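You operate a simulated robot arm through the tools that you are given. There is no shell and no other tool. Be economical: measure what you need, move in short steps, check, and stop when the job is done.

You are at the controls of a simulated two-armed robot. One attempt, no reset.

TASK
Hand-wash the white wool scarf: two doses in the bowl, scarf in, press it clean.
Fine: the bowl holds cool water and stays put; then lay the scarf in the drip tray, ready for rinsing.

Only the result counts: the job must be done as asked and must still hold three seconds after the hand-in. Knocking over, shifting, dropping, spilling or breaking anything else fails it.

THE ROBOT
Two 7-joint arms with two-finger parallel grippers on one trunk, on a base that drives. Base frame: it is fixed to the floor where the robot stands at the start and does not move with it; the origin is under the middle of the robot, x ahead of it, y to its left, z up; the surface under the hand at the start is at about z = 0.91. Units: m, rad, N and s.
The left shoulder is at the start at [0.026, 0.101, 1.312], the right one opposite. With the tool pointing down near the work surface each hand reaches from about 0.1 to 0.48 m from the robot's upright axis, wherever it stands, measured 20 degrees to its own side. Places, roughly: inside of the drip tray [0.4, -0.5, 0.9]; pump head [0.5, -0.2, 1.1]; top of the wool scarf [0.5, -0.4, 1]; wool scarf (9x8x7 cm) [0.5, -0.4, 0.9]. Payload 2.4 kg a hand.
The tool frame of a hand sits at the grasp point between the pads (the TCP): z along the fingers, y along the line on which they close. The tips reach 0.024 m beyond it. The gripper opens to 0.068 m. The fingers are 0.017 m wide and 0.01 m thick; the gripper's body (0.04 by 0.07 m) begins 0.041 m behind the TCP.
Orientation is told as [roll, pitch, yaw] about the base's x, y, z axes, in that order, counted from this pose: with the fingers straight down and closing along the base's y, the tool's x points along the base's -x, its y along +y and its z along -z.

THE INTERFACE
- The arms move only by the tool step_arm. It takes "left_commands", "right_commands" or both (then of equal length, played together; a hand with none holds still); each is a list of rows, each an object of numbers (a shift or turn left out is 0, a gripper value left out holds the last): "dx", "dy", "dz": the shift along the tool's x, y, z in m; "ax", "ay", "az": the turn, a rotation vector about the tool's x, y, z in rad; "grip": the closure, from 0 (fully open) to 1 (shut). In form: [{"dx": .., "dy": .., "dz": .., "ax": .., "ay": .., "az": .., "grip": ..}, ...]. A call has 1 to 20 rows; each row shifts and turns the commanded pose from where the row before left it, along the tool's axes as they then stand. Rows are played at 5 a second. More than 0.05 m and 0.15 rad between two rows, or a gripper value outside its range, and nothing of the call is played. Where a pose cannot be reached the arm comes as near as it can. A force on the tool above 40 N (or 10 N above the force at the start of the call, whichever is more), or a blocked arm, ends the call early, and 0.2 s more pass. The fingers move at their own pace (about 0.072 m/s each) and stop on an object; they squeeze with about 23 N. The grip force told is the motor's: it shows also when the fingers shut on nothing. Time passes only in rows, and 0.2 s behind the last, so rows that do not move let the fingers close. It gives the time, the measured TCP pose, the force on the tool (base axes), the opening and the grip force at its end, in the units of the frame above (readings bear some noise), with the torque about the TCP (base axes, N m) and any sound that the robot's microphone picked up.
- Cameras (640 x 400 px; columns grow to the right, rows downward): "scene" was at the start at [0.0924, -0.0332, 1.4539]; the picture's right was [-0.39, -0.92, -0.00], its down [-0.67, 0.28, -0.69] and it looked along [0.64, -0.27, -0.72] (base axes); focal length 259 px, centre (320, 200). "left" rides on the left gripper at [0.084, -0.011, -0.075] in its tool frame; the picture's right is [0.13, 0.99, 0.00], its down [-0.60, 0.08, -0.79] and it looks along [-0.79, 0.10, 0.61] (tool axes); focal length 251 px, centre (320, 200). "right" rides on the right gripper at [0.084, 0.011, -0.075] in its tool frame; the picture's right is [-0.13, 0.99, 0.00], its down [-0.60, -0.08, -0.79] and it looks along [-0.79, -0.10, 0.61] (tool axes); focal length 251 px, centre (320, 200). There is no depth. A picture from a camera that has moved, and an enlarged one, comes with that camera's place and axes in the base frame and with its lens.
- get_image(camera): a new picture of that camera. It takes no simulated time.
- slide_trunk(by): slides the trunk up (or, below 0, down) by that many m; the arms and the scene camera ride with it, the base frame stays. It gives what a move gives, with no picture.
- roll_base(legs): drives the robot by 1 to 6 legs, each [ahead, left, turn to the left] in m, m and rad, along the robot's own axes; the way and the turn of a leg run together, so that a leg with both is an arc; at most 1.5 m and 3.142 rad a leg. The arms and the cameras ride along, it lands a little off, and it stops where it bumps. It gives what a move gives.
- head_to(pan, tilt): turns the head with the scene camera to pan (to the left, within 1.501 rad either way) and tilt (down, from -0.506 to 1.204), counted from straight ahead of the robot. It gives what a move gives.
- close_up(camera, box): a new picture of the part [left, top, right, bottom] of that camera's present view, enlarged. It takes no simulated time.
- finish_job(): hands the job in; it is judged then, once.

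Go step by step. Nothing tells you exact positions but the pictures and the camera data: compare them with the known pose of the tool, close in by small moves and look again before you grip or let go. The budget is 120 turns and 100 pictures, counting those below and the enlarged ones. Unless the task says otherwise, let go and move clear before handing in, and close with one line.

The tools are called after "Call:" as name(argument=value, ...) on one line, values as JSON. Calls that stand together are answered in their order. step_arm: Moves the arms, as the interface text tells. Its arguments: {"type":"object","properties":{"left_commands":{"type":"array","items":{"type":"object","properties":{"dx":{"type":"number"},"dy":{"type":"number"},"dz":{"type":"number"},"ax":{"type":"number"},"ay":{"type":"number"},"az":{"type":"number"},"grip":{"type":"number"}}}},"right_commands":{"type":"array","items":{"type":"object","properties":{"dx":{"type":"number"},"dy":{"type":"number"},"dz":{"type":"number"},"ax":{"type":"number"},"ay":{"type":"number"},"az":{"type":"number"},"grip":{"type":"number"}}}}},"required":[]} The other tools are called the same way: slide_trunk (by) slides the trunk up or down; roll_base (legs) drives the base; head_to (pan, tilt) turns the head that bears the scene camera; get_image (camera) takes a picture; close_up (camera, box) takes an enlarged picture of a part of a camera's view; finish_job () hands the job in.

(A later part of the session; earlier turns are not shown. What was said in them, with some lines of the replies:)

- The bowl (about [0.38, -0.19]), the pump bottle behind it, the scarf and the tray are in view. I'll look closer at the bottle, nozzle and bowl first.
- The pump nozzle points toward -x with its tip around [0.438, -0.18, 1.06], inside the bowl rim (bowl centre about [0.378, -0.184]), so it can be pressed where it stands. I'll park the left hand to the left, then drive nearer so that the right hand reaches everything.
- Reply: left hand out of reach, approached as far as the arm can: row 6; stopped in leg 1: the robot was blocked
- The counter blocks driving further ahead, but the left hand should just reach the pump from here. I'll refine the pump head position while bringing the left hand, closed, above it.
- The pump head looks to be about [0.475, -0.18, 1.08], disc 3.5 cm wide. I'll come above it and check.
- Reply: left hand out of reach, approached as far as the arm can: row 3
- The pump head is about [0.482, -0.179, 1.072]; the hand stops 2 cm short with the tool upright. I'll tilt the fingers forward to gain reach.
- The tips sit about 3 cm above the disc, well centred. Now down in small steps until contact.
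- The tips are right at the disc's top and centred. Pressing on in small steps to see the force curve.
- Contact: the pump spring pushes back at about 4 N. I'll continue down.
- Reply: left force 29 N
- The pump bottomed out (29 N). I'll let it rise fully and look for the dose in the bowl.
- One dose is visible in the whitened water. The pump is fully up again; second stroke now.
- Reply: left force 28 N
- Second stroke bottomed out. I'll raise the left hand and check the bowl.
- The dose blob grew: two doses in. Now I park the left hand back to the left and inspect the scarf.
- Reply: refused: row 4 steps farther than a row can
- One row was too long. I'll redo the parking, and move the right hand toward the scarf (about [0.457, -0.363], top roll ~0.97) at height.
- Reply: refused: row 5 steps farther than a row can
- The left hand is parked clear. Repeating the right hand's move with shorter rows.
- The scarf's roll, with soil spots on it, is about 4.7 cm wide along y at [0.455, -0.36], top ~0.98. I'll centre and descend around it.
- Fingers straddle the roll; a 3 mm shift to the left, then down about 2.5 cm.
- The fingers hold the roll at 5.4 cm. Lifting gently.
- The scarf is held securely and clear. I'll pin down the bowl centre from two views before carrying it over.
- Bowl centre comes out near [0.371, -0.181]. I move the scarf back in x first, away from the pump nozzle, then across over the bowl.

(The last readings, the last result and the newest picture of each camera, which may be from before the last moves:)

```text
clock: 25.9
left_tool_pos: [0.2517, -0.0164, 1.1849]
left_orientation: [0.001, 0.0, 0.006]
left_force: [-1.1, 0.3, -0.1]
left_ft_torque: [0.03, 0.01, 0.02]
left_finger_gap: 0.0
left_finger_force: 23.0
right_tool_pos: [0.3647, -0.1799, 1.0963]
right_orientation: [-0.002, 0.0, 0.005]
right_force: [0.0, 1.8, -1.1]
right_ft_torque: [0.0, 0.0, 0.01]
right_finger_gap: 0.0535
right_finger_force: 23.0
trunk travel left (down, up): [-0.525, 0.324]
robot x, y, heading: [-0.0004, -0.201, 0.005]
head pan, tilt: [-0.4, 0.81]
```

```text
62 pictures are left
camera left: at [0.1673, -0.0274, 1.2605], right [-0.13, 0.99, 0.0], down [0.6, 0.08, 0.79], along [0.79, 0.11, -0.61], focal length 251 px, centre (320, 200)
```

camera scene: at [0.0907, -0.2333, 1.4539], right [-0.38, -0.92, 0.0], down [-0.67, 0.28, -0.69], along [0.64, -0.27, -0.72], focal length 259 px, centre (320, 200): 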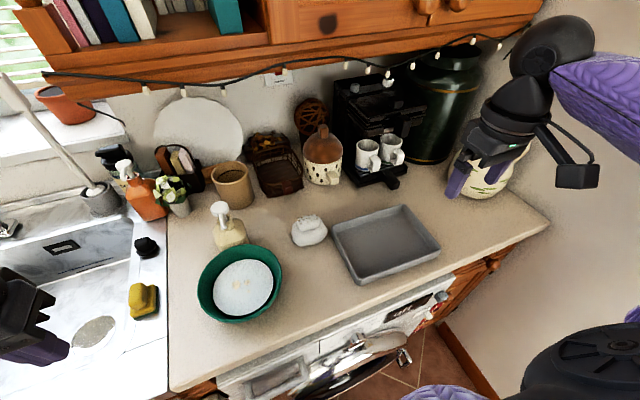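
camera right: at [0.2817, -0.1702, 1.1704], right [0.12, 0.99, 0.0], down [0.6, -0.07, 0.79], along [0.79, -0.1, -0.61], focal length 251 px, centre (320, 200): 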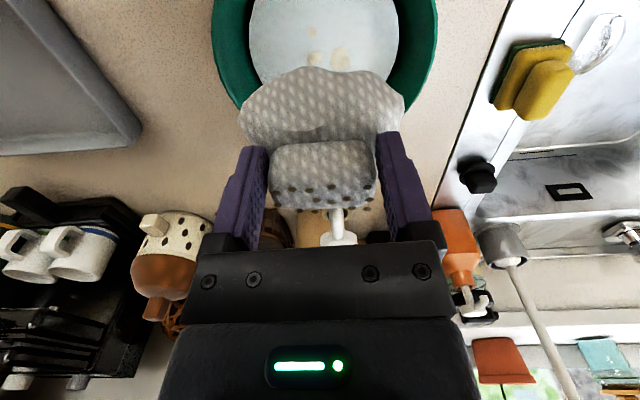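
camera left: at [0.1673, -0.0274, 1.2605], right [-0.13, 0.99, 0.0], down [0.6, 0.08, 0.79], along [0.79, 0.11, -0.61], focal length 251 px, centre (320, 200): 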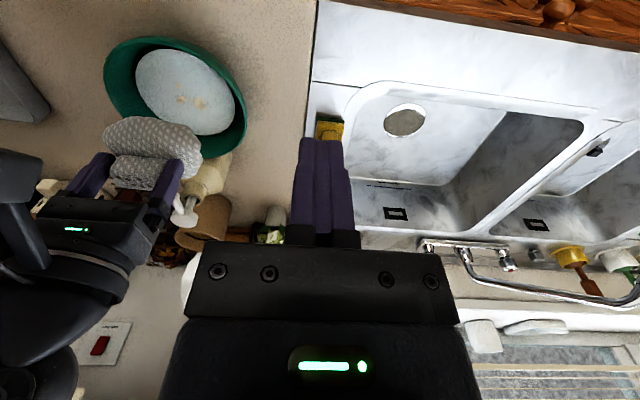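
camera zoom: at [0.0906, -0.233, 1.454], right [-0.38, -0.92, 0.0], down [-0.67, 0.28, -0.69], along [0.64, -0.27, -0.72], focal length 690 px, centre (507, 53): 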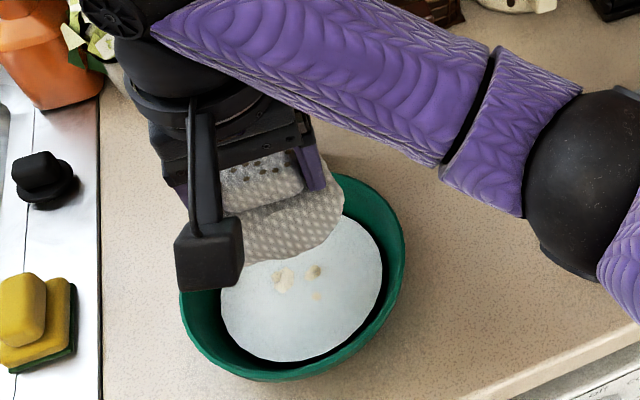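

The scarf is centred over the bowl and clear of the nozzle. Lowering it into the water.

Call:
step_arm(right_commands=[{"dz": 0.025}, {"dz": 0.025}, {"dz": 0.02}, {"dz": 0.015}, {"dz": 0.007}, {}])

Call:
close_up(camera="scene", box=[170, 180, 330, 330])

Call:
get_image(camera="right")

```text
clock: 27.3
left_tool_pos: [0.2522, -0.0171, 1.185]
left_orientation: [0.001, -0.001, 0.006]
left_force: [-0.2, 0.3, 0.6]
left_ft_torque: [0.01, 0.0, 0.02]
left_finger_gap: 0.0
left_finger_force: 23.3
right_tool_pos: [0.3656, -0.1801, 1.0031]
right_orientation: [0.0, 0.001, 0.005]
right_force: [0.1, 0.4, -0.9]
right_ft_torque: [-0.02, 0.01, 0.0]
right_finger_gap: 0.0534
right_finger_force: 23.0
trunk travel left (down, up): [-0.525, 0.324]
robot x, y, heading: [-0.0036, -0.1969, 0.004]
head pan, tilt: [-0.4, 0.81]
```

```text
2.67 times, centred on (250, 255) of scene
camera zoom: at [0.0906, -0.2329, 1.454], right [-0.38, -0.92, 0.0], down [-0.67, 0.28, -0.69], along [0.64, -0.27, -0.72], focal length 690 px, centre (507, 53)
```

zoom: 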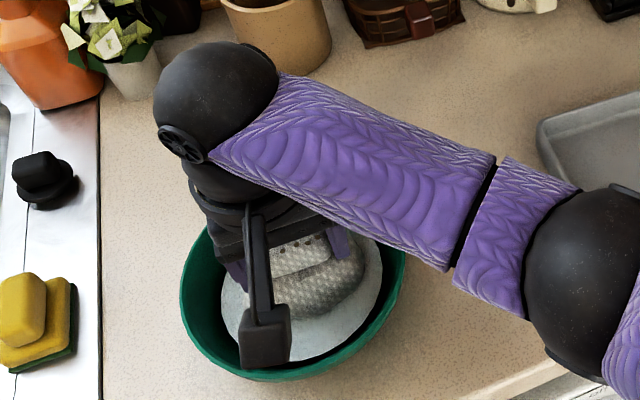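

```text
60 pictures are left
camera right: at [0.2821, -0.1706, 1.0785], right [0.12, 0.99, 0.0], down [0.6, -0.07, 0.79], along [0.79, -0.1, -0.61], focal length 251 px, centre (320, 200)
```

right: 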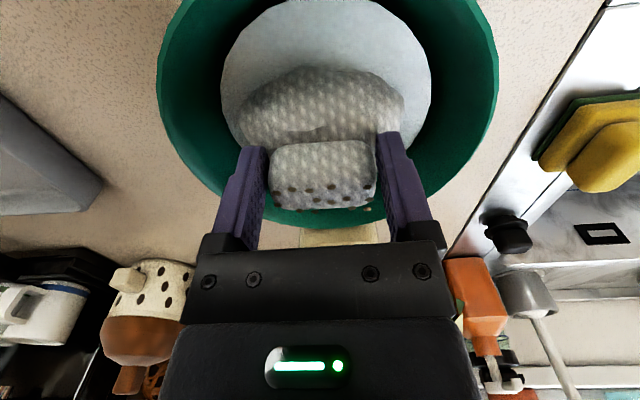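

The scarf is in the water; its body sits about 1.5 cm toward +x of the grip, so I shift that much toward -x to centre it, then lower until it touches the bottom.

Call:
step_arm(right_commands=[{"dx": 0.007}, {"dx": 0.007}, {"dz": 0.006}, {"dz": 0.005}, {}])

Call:
get_image(camera="right")

```text
clock: 28.5
left_tool_pos: [0.2518, -0.0173, 1.1844]
left_orientation: [0.0, -0.002, 0.005]
left_force: [0.6, 1.0, 0.0]
left_ft_torque: [0.0, -0.03, 0.01]
left_finger_gap: 0.0
left_finger_force: 23.2
right_tool_pos: [0.3526, -0.1806, 0.9925]
right_orientation: [-0.001, 0.004, 0.005]
right_force: [-0.1, 0.3, -1.6]
right_ft_torque: [0.03, 0.02, 0.02]
right_finger_gap: 0.0537
right_finger_force: 23.3
trunk travel left (down, up): [-0.525, 0.324]
robot x, y, heading: [0.0023, -0.1997, 0.01]
head pan, tilt: [-0.4, 0.81]
```

```text
59 pictures are left
camera right: at [0.2681, -0.1706, 1.0673], right [0.12, 0.99, 0.0], down [0.61, -0.07, 0.79], along [0.79, -0.1, -0.61], focal length 251 px, centre (320, 200)
```

right: 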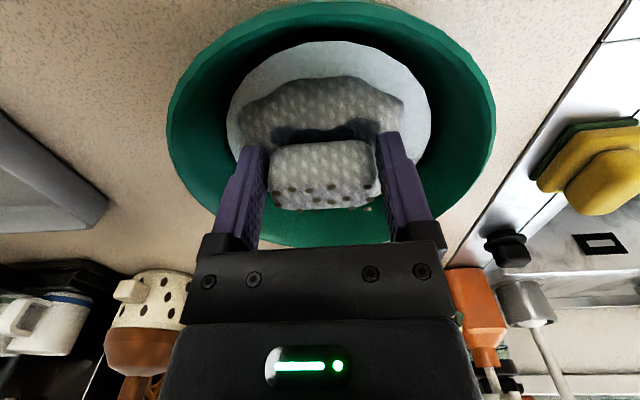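

Call:
step_arm(right_commands=[{"dy": 0.004}, {"dz": 0.005}, {"dz": 0.005}, {"dz": 0.004}, {}])

Call:
get_image(camera="right")

```text
clock: 29.6
left_tool_pos: [0.2481, -0.0179, 1.1853]
left_orientation: [-0.001, 0.001, 0.005]
left_force: [-0.1, 0.1, 0.3]
left_ft_torque: [0.02, -0.01, 0.0]
left_finger_gap: 0.0003
left_finger_force: 22.6
right_tool_pos: [0.3515, -0.1772, 0.9827]
right_orientation: [0.004, -0.01, 0.002]
right_force: [2.4, -5.3, 18.4]
right_ft_torque: [-0.31, -0.01, -0.07]
right_finger_gap: 0.0536
right_finger_force: 22.8
trunk travel left (down, up): [-0.525, 0.324]
robot x, y, heading: [-0.0013, -0.2022, 0.005]
head pan, tilt: [-0.4, 0.81]
stopped in row 5 (right hand): the force on the tool passed its limit at 43 N (the readings are from after the stop); the commanded pose is now the measured one
```

```text
58 pictures are left
camera right: at [0.2678, -0.1672, 1.0559], right [0.13, 0.99, 0.0], down [0.6, -0.08, 0.8], along [0.79, -0.1, -0.6], focal length 251 px, centre (320, 200)
```

right: 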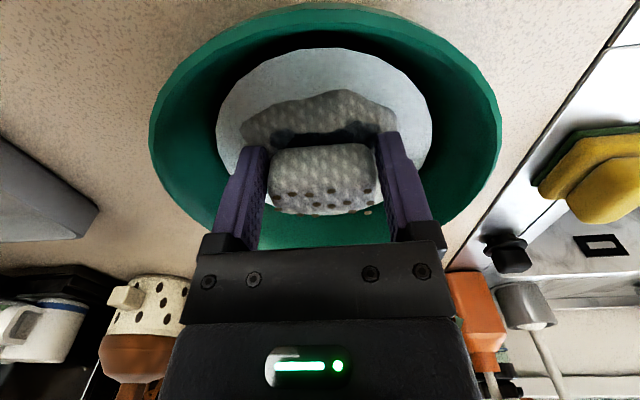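

The scarf touched bottom with some side force from the +y wall. I'll lift slightly, ease back toward -y, and check that the bowl hasn't shifted.

Call:
step_arm(right_commands=[{"dz": -0.004}, {"dz": -0.003, "dy": -0.004}, {}])

Call:
close_up(camera="scene", box=[190, 230, 290, 330])

Call:
close_up(camera="right", box=[220, 60, 420, 220])

```text
clock: 30.4
left_tool_pos: [0.251, -0.0164, 1.1846]
left_orientation: [0.0, 0.0, 0.006]
left_force: [-0.2, -0.3, 0.0]
left_ft_torque: [0.02, -0.01, 0.03]
left_finger_gap: 0.0001
left_finger_force: 23.2
right_tool_pos: [0.3522, -0.1792, 0.9867]
right_orientation: [0.002, -0.006, 0.007]
right_force: [-1.3, 0.3, -0.5]
right_ft_torque: [-0.01, -0.03, 0.01]
right_finger_gap: 0.0537
right_finger_force: 23.1
trunk travel left (down, up): [-0.525, 0.324]
robot x, y, heading: [-0.0007, -0.2009, 0.001]
head pan, tilt: [-0.4, 0.81]
```

```text
4.00 times, centred on (240, 280) of scene
camera zoom: at [0.09, -0.233, 1.4539], right [-0.38, -0.92, 0.0], down [-0.67, 0.28, -0.69], along [0.64, -0.27, -0.72], focal length 1035 px, centre (640, -120)
```

zoom: 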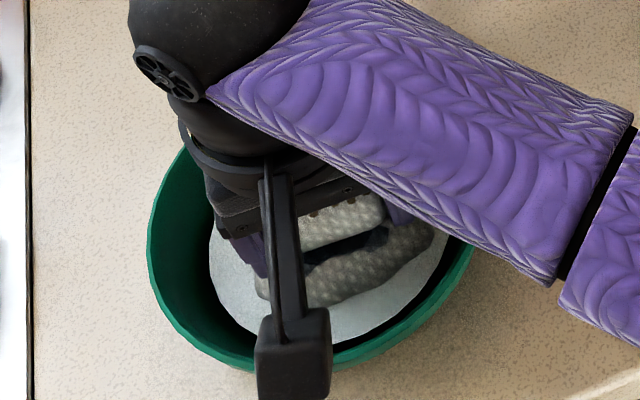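

```text
2.50 times, centred on (320, 140) of right
camera zoom: at [0.2686, -0.1702, 1.0617], right [0.12, 0.99, 0.0], down [0.6, -0.08, 0.8], along [0.79, -0.1, -0.61], focal length 629 px, centre (320, 350)
```

zoom: 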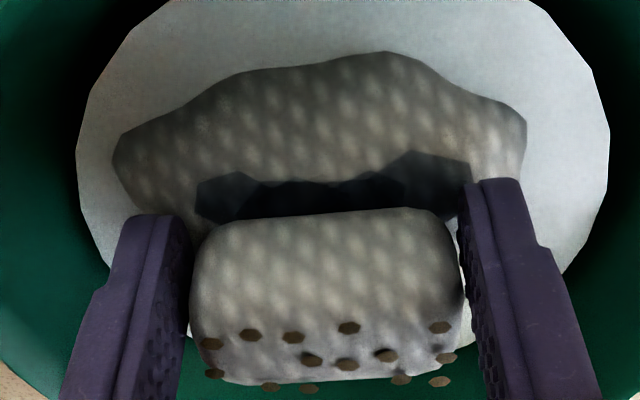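

The bowl is in place and the scarf soaked. I try a gentle press against the bottom while holding it, watching the spots.

Call:
step_arm(right_commands=[{"dz": 0.002}, {"dz": 0.002}, {"dz": 0.001}, {}, {}])

Call:
close_up(camera="right", box=[220, 60, 420, 220])

```text
clock: 31.6
left_tool_pos: [0.2514, -0.0163, 1.1847]
left_orientation: [0.002, 0.001, 0.003]
left_force: [0.3, 0.4, -0.2]
left_ft_torque: [-0.05, -0.01, -0.03]
left_finger_gap: 0.0
left_finger_force: 23.0
right_tool_pos: [0.3534, -0.1804, 0.983]
right_orientation: [0.002, -0.005, 0.006]
right_force: [0.9, 1.1, 0.7]
right_ft_torque: [0.01, -0.03, 0.03]
right_finger_gap: 0.0536
right_finger_force: 23.6
trunk travel left (down, up): [-0.525, 0.324]
robot x, y, heading: [-0.0015, -0.2036, 0.001]
head pan, tilt: [-0.4, 0.81]
```

```text
2.50 times, centred on (320, 140) of right
camera zoom: at [0.2693, -0.1701, 1.0569], right [0.12, 0.99, 0.0], down [0.6, -0.08, 0.8], along [0.79, -0.1, -0.6], focal length 629 px, centre (320, 350)
```

zoom: 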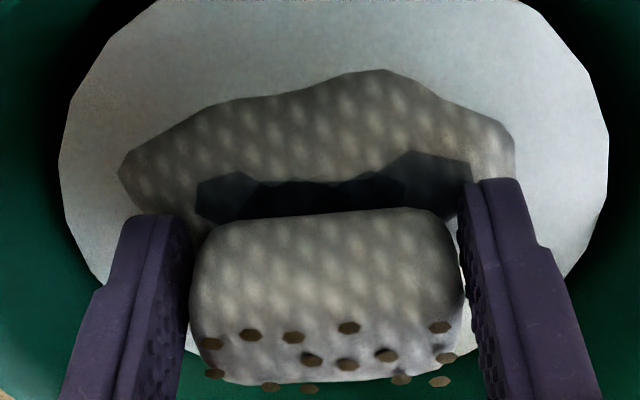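

Call:
step_arm(right_commands=[{"dz": 0.0015}, {"dz": 0.0015}, {}, {}])

Call:
close_up(camera="right", box=[220, 60, 420, 220])

```text
clock: 32.6
left_tool_pos: [0.2505, -0.0166, 1.1848]
left_orientation: [0.0, 0.001, 0.003]
left_force: [-0.5, -0.3, 0.3]
left_ft_torque: [0.01, -0.03, 0.03]
left_finger_gap: 0.0002
left_finger_force: 22.9
right_tool_pos: [0.3529, -0.1807, 0.9815]
right_orientation: [0.003, -0.009, 0.003]
right_force: [2.3, -1.7, 23.8]
right_ft_torque: [-0.33, -0.26, -0.02]
right_finger_gap: 0.0535
right_finger_force: 23.3
trunk travel left (down, up): [-0.525, 0.324]
robot x, y, heading: [-0.0015, -0.1981, 0.001]
head pan, tilt: [-0.4, 0.81]
```

```text
2.50 times, centred on (320, 140) of right
camera zoom: at [0.2686, -0.1703, 1.055], right [0.12, 0.99, 0.0], down [0.6, -0.08, 0.8], along [0.79, -0.1, -0.6], focal length 629 px, centre (320, 350)
```

zoom: 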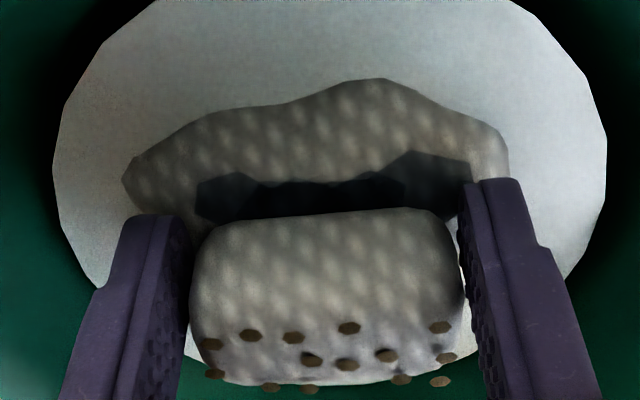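

Pressing while gripped removes no spots, so I'll ease off, let go, and press from above.

Call:
step_arm(right_commands=[{"dz": -0.002}, {"grip": 0}, {}, {}, {"dz": -0.02}, {"dz": -0.03}, {"dz": -0.03}, {}])

Call:
get_image(camera="right")

Call:
close_up(camera="scene", box=[190, 210, 290, 330])

```text
clock: 34.4
left_tool_pos: [0.2502, -0.0169, 1.1863]
left_orientation: [-0.001, -0.001, 0.005]
left_force: [0.2, 0.2, -0.6]
left_ft_torque: [0.0, 0.02, 0.04]
left_finger_gap: 0.0
left_finger_force: 23.1
right_tool_pos: [0.3531, -0.1795, 1.0644]
right_orientation: [0.001, -0.005, 0.005]
right_force: [-1.1, 1.4, 0.1]
right_ft_torque: [-0.02, -0.04, 0.02]
right_finger_gap: 0.0682
right_finger_force: 0.1
trunk travel left (down, up): [-0.525, 0.324]
robot x, y, heading: [-0.0028, -0.2014, 0.001]
head pan, tilt: [-0.4, 0.81]
```

```text
53 pictures are left
camera right: at [0.2683, -0.1704, 1.1369], right [0.12, 0.99, 0.0], down [0.6, -0.08, 0.8], along [0.79, -0.1, -0.6], focal length 251 px, centre (320, 200)
```

right: 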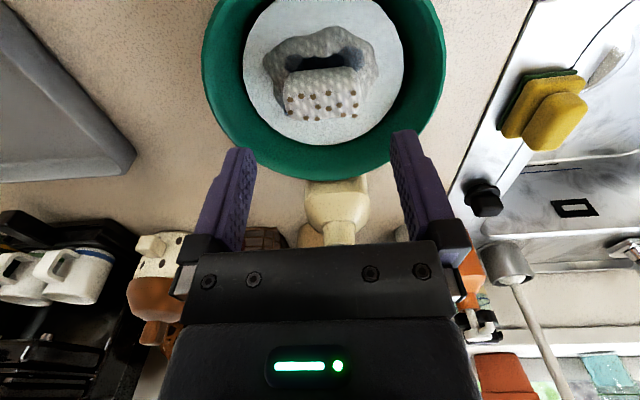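

```text
3.33 times, centred on (240, 270) of scene
camera zoom: at [0.0902, -0.2326, 1.454], right [-0.38, -0.92, 0.0], down [-0.67, 0.28, -0.69], along [0.64, -0.27, -0.72], focal length 862 px, centre (587, -33)
```

zoom: 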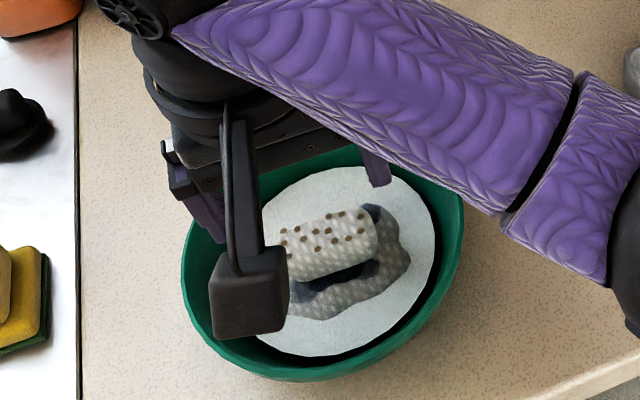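

The scarf sits free in the bowl, centred. I close the fingers and press down on the roll from above at [0.356, -0.18].

Call:
step_arm(right_commands=[{"grip": 1}, {}, {"dx": -0.003, "dz": 0.02}, {"dz": 0.02}, {"dz": 0.008}, {}, {}])

Call:
get_image(camera="right")

```text
clock: 36.0
left_tool_pos: [0.2505, -0.0165, 1.1856]
left_orientation: [0.001, 0.0, 0.004]
left_force: [-0.2, -0.2, 0.6]
left_ft_torque: [-0.01, 0.0, 0.01]
left_finger_gap: 0.0001
left_finger_force: 23.0
right_tool_pos: [0.3546, -0.1802, 1.0154]
right_orientation: [0.003, -0.005, 0.006]
right_force: [0.5, 0.9, -0.5]
right_ft_torque: [0.03, 0.01, -0.01]
right_finger_gap: 0.0
right_finger_force: 23.3
trunk travel left (down, up): [-0.525, 0.324]
robot x, y, heading: [-0.0004, -0.2019, 0.0]
head pan, tilt: [-0.4, 0.81]
```

```text
51 pictures are left
camera right: at [0.2712, -0.1702, 1.0886], right [0.12, 0.99, 0.0], down [0.6, -0.08, 0.8], along [0.79, -0.1, -0.6], focal length 251 px, centre (320, 200)
```

right: 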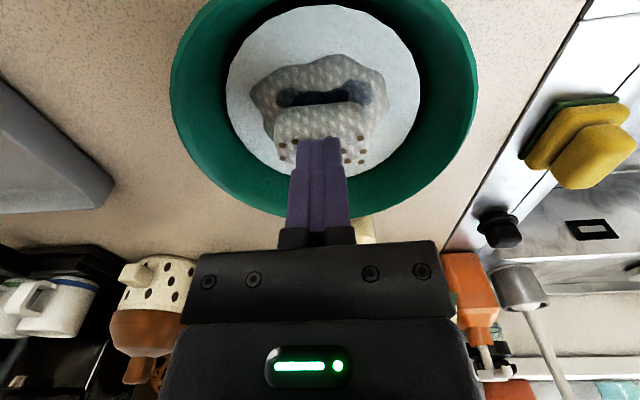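

Call:
step_arm(right_commands=[{"dz": 0.005}, {"dz": 0.005}, {"dz": 0.003}, {"dz": 0.003}, {}, {}])

Call:
get_image(camera="right")

```text
clock: 36.6
left_tool_pos: [0.2479, -0.0188, 1.186]
left_orientation: [0.0, -0.002, 0.004]
left_force: [0.7, -0.1, 0.0]
left_ft_torque: [0.0, 0.02, 0.01]
left_finger_gap: 0.0001
left_finger_force: 22.5
right_tool_pos: [0.3553, -0.18, 1.0104]
right_orientation: [0.008, -0.018, 0.005]
right_force: [-2.2, -6.3, 24.0]
right_ft_torque: [-0.15, 0.13, -0.03]
right_finger_gap: 0.0003
right_finger_force: 23.3
trunk travel left (down, up): [-0.525, 0.324]
robot x, y, heading: [-0.0023, -0.1997, 0.001]
head pan, tilt: [-0.4, 0.81]
stopped in row 3 (right hand): the force on the tool passed its limit at 48 N (the readings are from after the stop); the commanded pose is now the measured one
```

```text
50 pictures are left
camera right: at [0.2704, -0.1707, 1.0822], right [0.12, 0.99, 0.01], down [0.59, -0.08, 0.8], along [0.8, -0.09, -0.6], focal length 251 px, centre (320, 200)
```

right: 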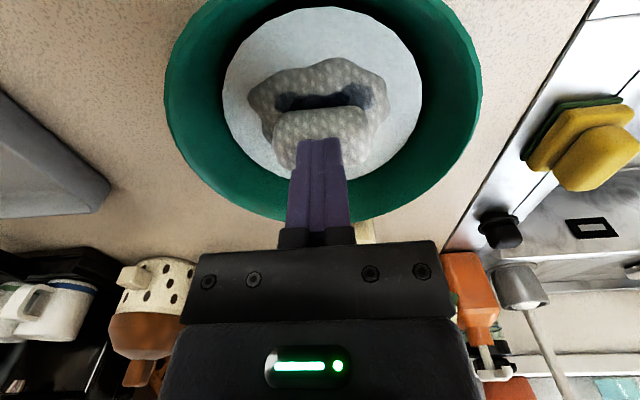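

The spots vanished after this press. I'll lift off and inspect.

Call:
step_arm(right_commands=[{"dz": -0.01}, {"dz": -0.025}, {"dz": -0.025}, {"grip": 0}, {}])

Call:
close_up(camera="right", box=[200, 0, 440, 180])

Call:
close_up(camera="scene", box=[190, 210, 290, 330])

```text
clock: 37.9
left_tool_pos: [0.2518, -0.0166, 1.1846]
left_orientation: [0.0, 0.0, 0.003]
left_force: [0.5, -0.6, -0.2]
left_ft_torque: [0.0, 0.01, 0.01]
left_finger_gap: 0.0
left_finger_force: 22.7
right_tool_pos: [0.3558, -0.1803, 1.0673]
right_orientation: [0.007, -0.014, 0.004]
right_force: [0.3, 0.8, 0.1]
right_ft_torque: [0.01, 0.02, 0.01]
right_finger_gap: 0.0681
right_finger_force: 0.0
trunk travel left (down, up): [-0.525, 0.324]
robot x, y, heading: [-0.0037, -0.2015, 0.01]
head pan, tilt: [-0.4, 0.81]
```

```text
2.22 times, centred on (320, 90) of right
camera zoom: at [0.2716, -0.1703, 1.1404], right [0.12, 0.99, 0.01], down [0.59, -0.08, 0.8], along [0.8, -0.09, -0.6], focal length 559 px, centre (320, 444)
```

zoom: 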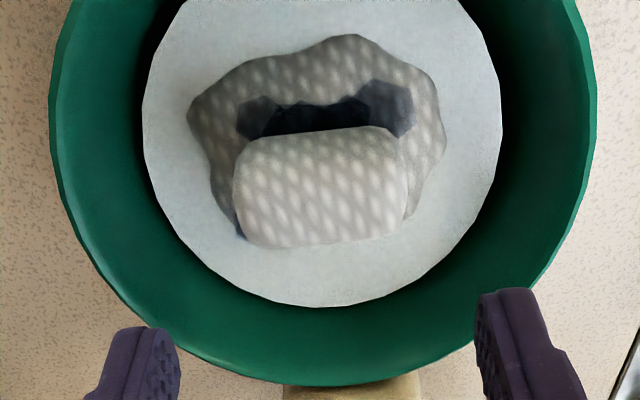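

```text
3.33 times, centred on (240, 270) of scene
camera zoom: at [0.0901, -0.2331, 1.4539], right [-0.38, -0.92, 0.0], down [-0.67, 0.28, -0.69], along [0.64, -0.27, -0.72], focal length 862 px, centre (587, -33)
```

zoom: 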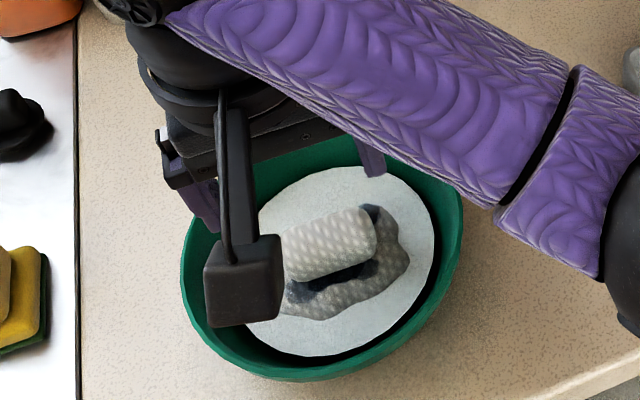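

Clean, and the bowl is unmoved. Now I regrip the roll the same way and lift.

Call:
step_arm(right_commands=[{"ax": 0.006, "ay": 0.013}, {"dz": 0.025}, {"dz": 0.025}, {"dz": 0.015}, {}])

Call:
get_image(camera="right")

```text
clock: 39.0
left_tool_pos: [0.2506, -0.0167, 1.1843]
left_orientation: [0.0, 0.0, 0.004]
left_force: [-0.7, 0.3, 0.9]
left_ft_torque: [-0.01, 0.0, -0.01]
left_finger_gap: 0.0
left_finger_force: 22.6
right_tool_pos: [0.3556, -0.1792, 1.0016]
right_orientation: [-0.001, 0.0, 0.004]
right_force: [-0.4, -0.1, -0.6]
right_ft_torque: [-0.03, -0.03, -0.01]
right_finger_gap: 0.0679
right_finger_force: 0.0
trunk travel left (down, up): [-0.525, 0.324]
robot x, y, heading: [0.0003, -0.1995, 0.002]
head pan, tilt: [-0.4, 0.81]
```

```text
47 pictures are left
camera right: at [0.2727, -0.1698, 1.0761], right [0.12, 0.99, 0.0], down [0.6, -0.08, 0.79], along [0.79, -0.1, -0.61], focal length 251 px, centre (320, 200)
```

right: 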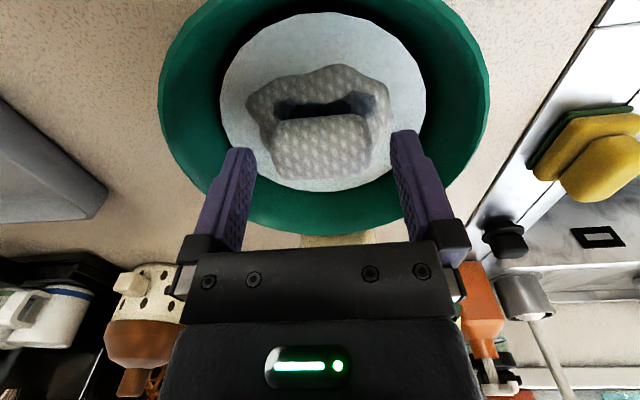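

Call:
step_arm(right_commands=[{"dz": 0.008}, {"dz": 0.008}, {"dz": 0.004}, {"grip": 1}, {}, {}, {}])

Call:
get_image(camera="right")

```text
clock: 40.6
left_tool_pos: [0.2509, -0.017, 1.1852]
left_orientation: [0.001, 0.001, 0.004]
left_force: [-0.2, 0.1, 0.3]
left_ft_torque: [0.01, 0.02, 0.01]
left_finger_gap: 0.0
left_finger_force: 23.0
right_tool_pos: [0.3568, -0.1787, 0.9821]
right_orientation: [0.001, 0.0, 0.004]
right_force: [0.5, 1.1, -0.4]
right_ft_torque: [0.0, 0.02, 0.01]
right_finger_gap: 0.0537
right_finger_force: 23.1
trunk travel left (down, up): [-0.525, 0.324]
robot x, y, heading: [-0.0027, -0.2018, -0.0]
head pan, tilt: [-0.4, 0.81]
```

```text
46 pictures are left
camera right: at [0.2728, -0.1698, 1.0564], right [0.12, 0.99, 0.0], down [0.6, -0.08, 0.79], along [0.79, -0.1, -0.61], focal length 251 px, centre (320, 200)
```

right: 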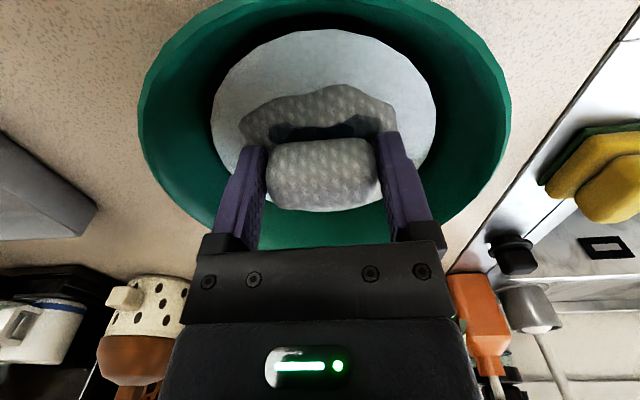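

Gripped. Lifting slowly and letting it drip over the bowl a moment.

Call:
step_arm(right_commands=[{"dz": -0.01}, {"dz": -0.015}, {"dz": -0.02}, {"dz": -0.025, "dx": 0.005}, {"dz": -0.025, "dx": 0.005}, {"dz": -0.02}, {}, {}, {}, {}, {}, {}, {}])

Call:
get_image(camera="scene")

Call:
get_image(camera="right")

```text
clock: 43.5
left_tool_pos: [0.2511, -0.0159, 1.186]
left_orientation: [-0.001, 0.0, 0.002]
left_force: [0.7, -0.4, -0.1]
left_ft_torque: [-0.01, -0.01, -0.01]
left_finger_gap: 0.0
left_finger_force: 23.1
right_tool_pos: [0.3467, -0.179, 1.0969]
right_orientation: [-0.001, 0.001, 0.006]
right_force: [0.1, -0.9, -1.1]
right_ft_torque: [-0.02, 0.0, -0.01]
right_finger_gap: 0.0537
right_finger_force: 23.1
trunk travel left (down, up): [-0.525, 0.324]
robot x, y, heading: [-0.0041, -0.2006, 0.003]
head pan, tilt: [-0.4, 0.81]
```

```text
45 pictures are left
camera scene: at [0.0902, -0.233, 1.454], right [-0.38, -0.92, 0.0], down [-0.67, 0.28, -0.69], along [0.64, -0.27, -0.72], focal length 259 px, centre (320, 200)
```

scene: 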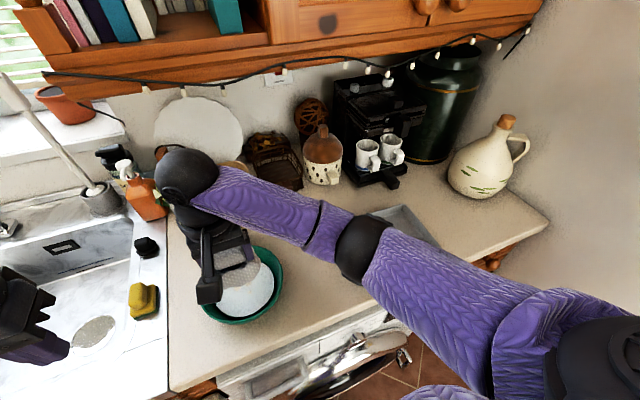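

```text
44 pictures are left
camera right: at [0.263, -0.1695, 1.1711], right [0.12, 0.99, 0.0], down [0.6, -0.08, 0.79], along [0.79, -0.1, -0.61], focal length 251 px, centre (320, 200)
```

right: 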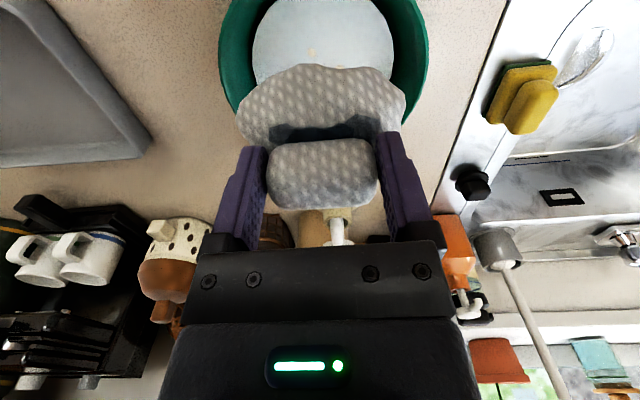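

The tray interior spans about x 0.31–0.44, y −0.625 to −0.427. I carry the scarf across to above its middle.

Call:
step_arm(right_commands=[{"dy": -0.03}, {"dy": -0.04}, {"dy": -0.04}, {"dy": -0.04}, {"dy": -0.04}, {"dy": -0.04}, {"dy": -0.04}, {"dy": -0.04}, {"dy": -0.031, "dx": -0.01}, {}, {}])

Call:
get_image(camera="scene")

Call:
get_image(camera="right")

```text
clock: 45.9
left_tool_pos: [0.2508, -0.0162, 1.1854]
left_orientation: [0.0, -0.001, 0.003]
left_force: [0.7, 0.3, 0.0]
left_ft_torque: [0.0, 0.0, -0.01]
left_finger_gap: 0.0
left_finger_force: 23.0
right_tool_pos: [0.3607, -0.5224, 1.0978]
right_orientation: [0.001, 0.001, 0.005]
right_force: [0.0, 0.5, -2.5]
right_ft_torque: [0.02, 0.03, 0.0]
right_finger_gap: 0.0534
right_finger_force: 22.8
trunk travel left (down, up): [-0.525, 0.324]
robot x, y, heading: [-0.0028, -0.202, 0.006]
head pan, tilt: [-0.4, 0.81]
```

```text
43 pictures are left
camera scene: at [0.0902, -0.2333, 1.4539], right [-0.38, -0.92, 0.0], down [-0.67, 0.28, -0.69], along [0.64, -0.27, -0.72], focal length 259 px, centre (320, 200)
```

scene: 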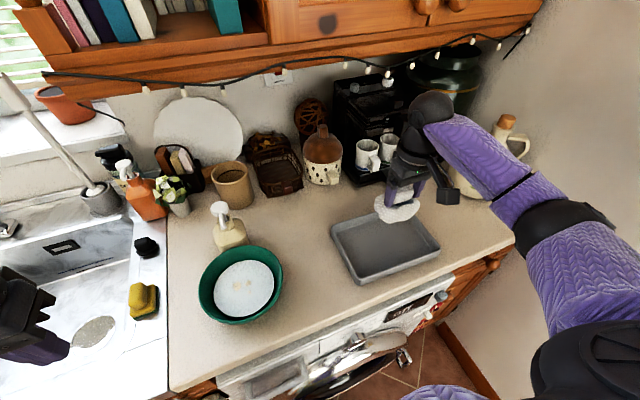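

```text
42 pictures are left
camera right: at [0.2759, -0.5123, 1.1708], right [0.12, 0.99, 0.0], down [0.6, -0.08, 0.79], along [0.79, -0.1, -0.61], focal length 251 px, centre (320, 200)
```

right: 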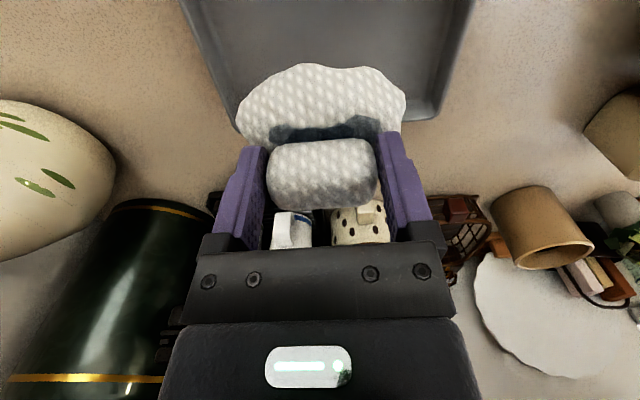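

The scarf is well inside the tray's outline. Lowering it.

Call:
step_arm(right_commands=[{"dz": 0.03, "dx": 0.004}, {"dz": 0.03}, {"dz": 0.025}, {"dz": 0.015}, {"dz": 0.006}, {}])

Call:
get_image(camera="right")

Call:
close_up(camera="scene", box=[320, 150, 480, 290])

```text
clock: 47.2
left_tool_pos: [0.2511, -0.017, 1.1854]
left_orientation: [0.001, 0.0, 0.005]
left_force: [0.2, -0.3, 0.3]
left_ft_torque: [-0.02, 0.01, -0.02]
left_finger_gap: 0.0002
left_finger_force: 22.9
right_tool_pos: [0.3543, -0.5215, 0.9906]
right_orientation: [-0.001, 0.001, 0.004]
right_force: [0.4, -0.1, -0.1]
right_ft_torque: [0.01, -0.01, 0.02]
right_finger_gap: 0.0535
right_finger_force: 23.0
trunk travel left (down, up): [-0.525, 0.324]
robot x, y, heading: [-0.0022, -0.2011, 0.001]
head pan, tilt: [-0.4, 0.81]
```

```text
41 pictures are left
camera right: at [0.2711, -0.5113, 1.0644], right [0.12, 0.99, 0.0], down [0.6, -0.08, 0.79], along [0.79, -0.1, -0.61], focal length 251 px, centre (320, 200)
```

right: 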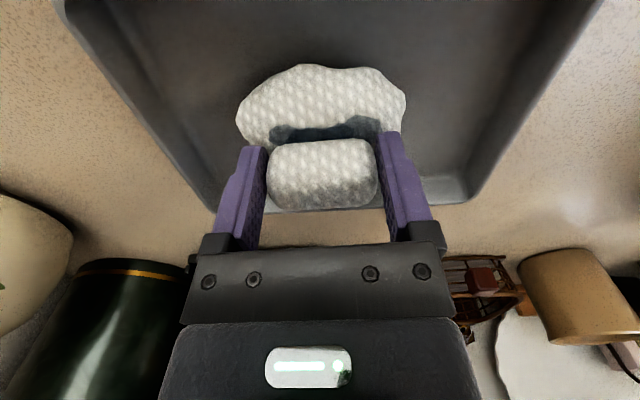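

```text
2.86 times, centred on (400, 220) of scene
camera zoom: at [0.0902, -0.2333, 1.454], right [-0.38, -0.92, 0.0], down [-0.67, 0.28, -0.69], along [0.64, -0.27, -0.72], focal length 739 px, centre (91, 143)
```

zoom: 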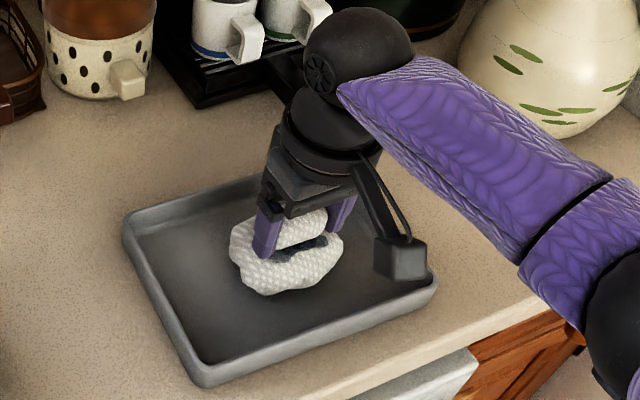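

Inside the tray and just above its floor. Down in small steps until it touches.

Call:
step_arm(right_commands=[{"dz": 0.004}, {"dz": 0.003}, {"dz": 0.002}, {}])

```text
clock: 48.2
left_tool_pos: [0.2508, -0.0175, 1.1858]
left_orientation: [-0.001, -0.002, 0.003]
left_force: [0.3, -0.4, -0.3]
left_ft_torque: [-0.03, 0.0, -0.04]
left_finger_gap: 0.0
left_finger_force: 23.4
right_tool_pos: [0.3549, -0.5213, 0.9817]
right_orientation: [-0.002, 0.001, 0.005]
right_force: [0.9, 0.6, -0.5]
right_ft_torque: [-0.03, 0.04, 0.01]
right_finger_gap: 0.0537
right_finger_force: 22.4
trunk travel left (down, up): [-0.525, 0.324]
robot x, y, heading: [-0.0022, -0.1994, 0.002]
head pan, tilt: [-0.4, 0.81]
```

Call:
step_arm(right_commands=[{"dz": 0.002}, {"dz": 0.0015}, {}])

```text
clock: 49.0
left_tool_pos: [0.25, -0.0171, 1.1853]
left_orientation: [0.0, 0.0, 0.003]
left_force: [0.3, 0.4, 0.5]
left_ft_torque: [-0.01, 0.02, 0.0]
left_finger_gap: 0.0
left_finger_force: 22.9
right_tool_pos: [0.354, -0.5216, 0.9794]
right_orientation: [0.001, -0.002, 0.005]
right_force: [-0.4, -0.9, 6.9]
right_ft_torque: [-0.25, 0.07, 0.01]
right_finger_gap: 0.0535
right_finger_force: 23.0
trunk travel left (down, up): [-0.525, 0.324]
robot x, y, heading: [-0.0004, -0.2018, 0.003]
head pan, tilt: [-0.4, 0.81]
```

It rests on the tray floor (7 N). I open, rise straight up and back away.

Call:
step_arm(right_commands=[{"dz": -0.001}, {"grip": 0}, {}, {}, {"dz": -0.02}, {"dz": -0.04}, {"dz": -0.04}, {"dz": -0.04, "dx": 0.02}, {"dz": -0.03, "dx": 0.03}, {"dx": 0.03, "dy": -0.02}, {}])

Call:
get_image(camera="scene")

Call:
get_image(camera="right")

```text
clock: 51.5
left_tool_pos: [0.2507, -0.0164, 1.1839]
left_orientation: [0.0, 0.002, 0.003]
left_force: [1.0, 0.1, -0.4]
left_ft_torque: [-0.01, -0.03, -0.01]
left_finger_gap: 0.0001
left_finger_force: 22.3
right_tool_pos: [0.2754, -0.5423, 1.1483]
right_orientation: [0.002, 0.001, 0.004]
right_force: [0.1, 0.2, 1.2]
right_ft_torque: [-0.04, -0.03, 0.0]
right_finger_gap: 0.068
right_finger_force: 0.0
trunk travel left (down, up): [-0.525, 0.324]
robot x, y, heading: [-0.0027, -0.2002, 0.002]
head pan, tilt: [-0.4, 0.81]
```

```text
39 pictures are left
camera scene: at [0.0904, -0.2331, 1.4539], right [-0.38, -0.92, 0.0], down [-0.67, 0.28, -0.69], along [0.64, -0.27, -0.72], focal length 259 px, centre (320, 200)
```

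scene: 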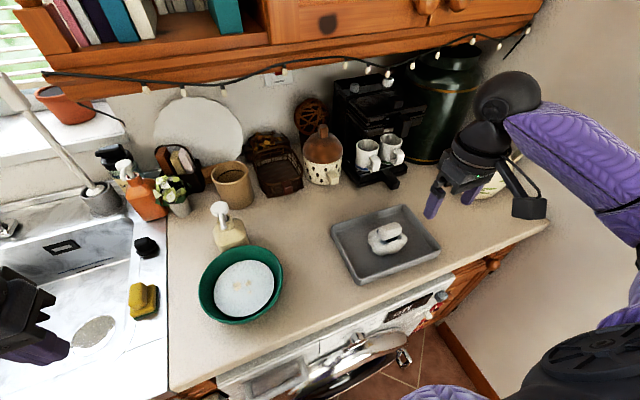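

```text
38 pictures are left
camera right: at [0.1916, -0.5315, 1.2232], right [0.12, 0.99, 0.0], down [0.6, -0.08, 0.79], along [0.79, -0.1, -0.61], focal length 251 px, centre (320, 200)
```

right: 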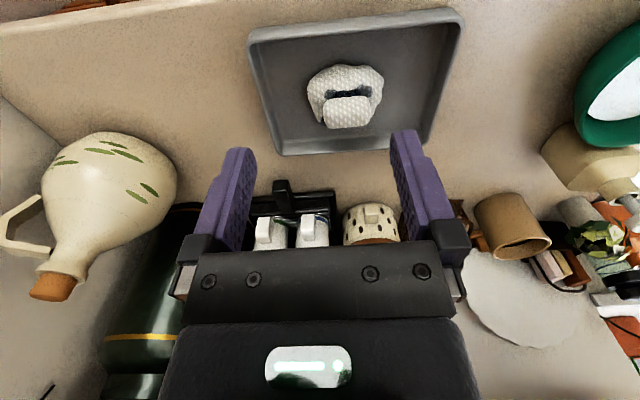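

The scarf lies in the tray, both hands are clear, and bowl, bottle and tray are in place. One last check that it's clean.

Call:
close_up(camera="scene", box=[340, 205, 440, 275])

Call:
close_up(camera="right", box=[240, 0, 480, 170])

```text
5.71 times, centred on (390, 240) of scene
camera zoom: at [0.0904, -0.2331, 1.4539], right [-0.38, -0.92, 0.0], down [-0.67, 0.28, -0.69], along [0.64, -0.27, -0.72], focal length 1478 px, centre (-80, -29)
```

zoom: 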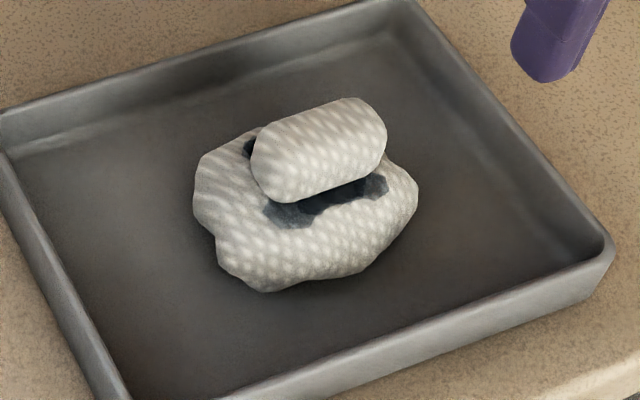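

```text
2.35 times, centred on (360, 85) of right
camera zoom: at [0.1916, -0.5315, 1.2232], right [0.12, 0.99, 0.0], down [0.6, -0.08, 0.79], along [0.79, -0.1, -0.61], focal length 592 px, centre (226, 471)
```

zoom: 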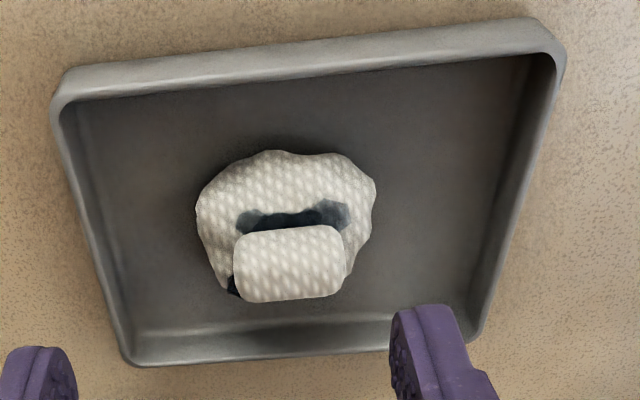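

There are dark patches on the body beside the roll; I want to see whether that is soil or just the shaded gap.

Call:
close_up(camera="right", box=[295, 50, 395, 140])

Call:
close_up(camera="scene", box=[365, 215, 410, 260])

```text
4.44 times, centred on (345, 95) of right
camera zoom: at [0.1916, -0.5315, 1.2232], right [0.12, 0.99, 0.0], down [0.6, -0.08, 0.79], along [0.79, -0.1, -0.61], focal length 1118 px, centre (209, 667)
```

zoom: 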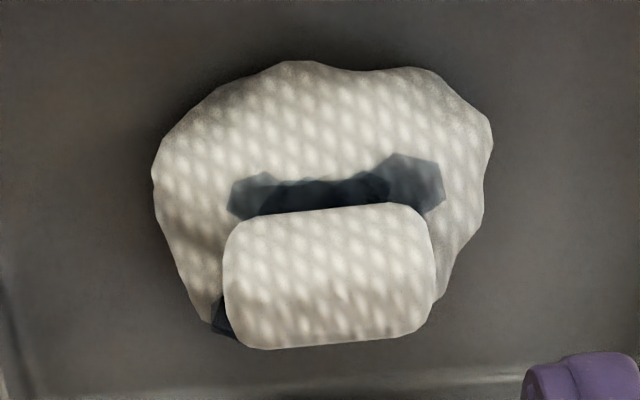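

```text
8.89 times, centred on (388, 238) of scene
camera zoom: at [0.0904, -0.2331, 1.4539], right [-0.38, -0.92, 0.0], down [-0.67, 0.28, -0.69], along [0.64, -0.27, -0.72], focal length 2299 px, centre (-280, -133)
```

zoom: 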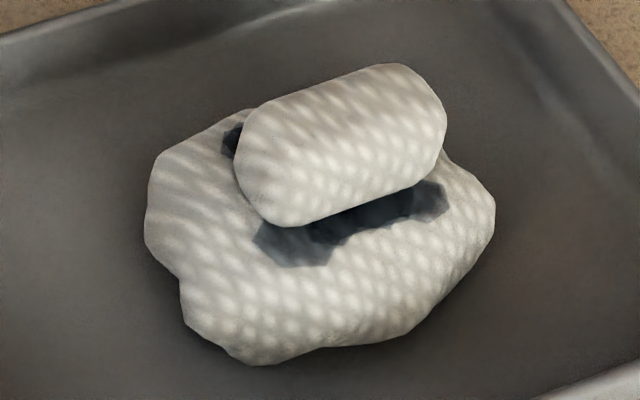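

The dark patches first appeared when the scarf soaked and didn't change with the press, so I take them as wetness. The brown soil spots are gone. Handing in.

Call:
finish_job()

```text
The job is handed in.
```

I put two doses in the bowl, pressed the scarf until the brown spots were gone, and laid it in the drip tray. The bowl stayed put, and I took the dark patches left on the scarf to be wetness, not soil.
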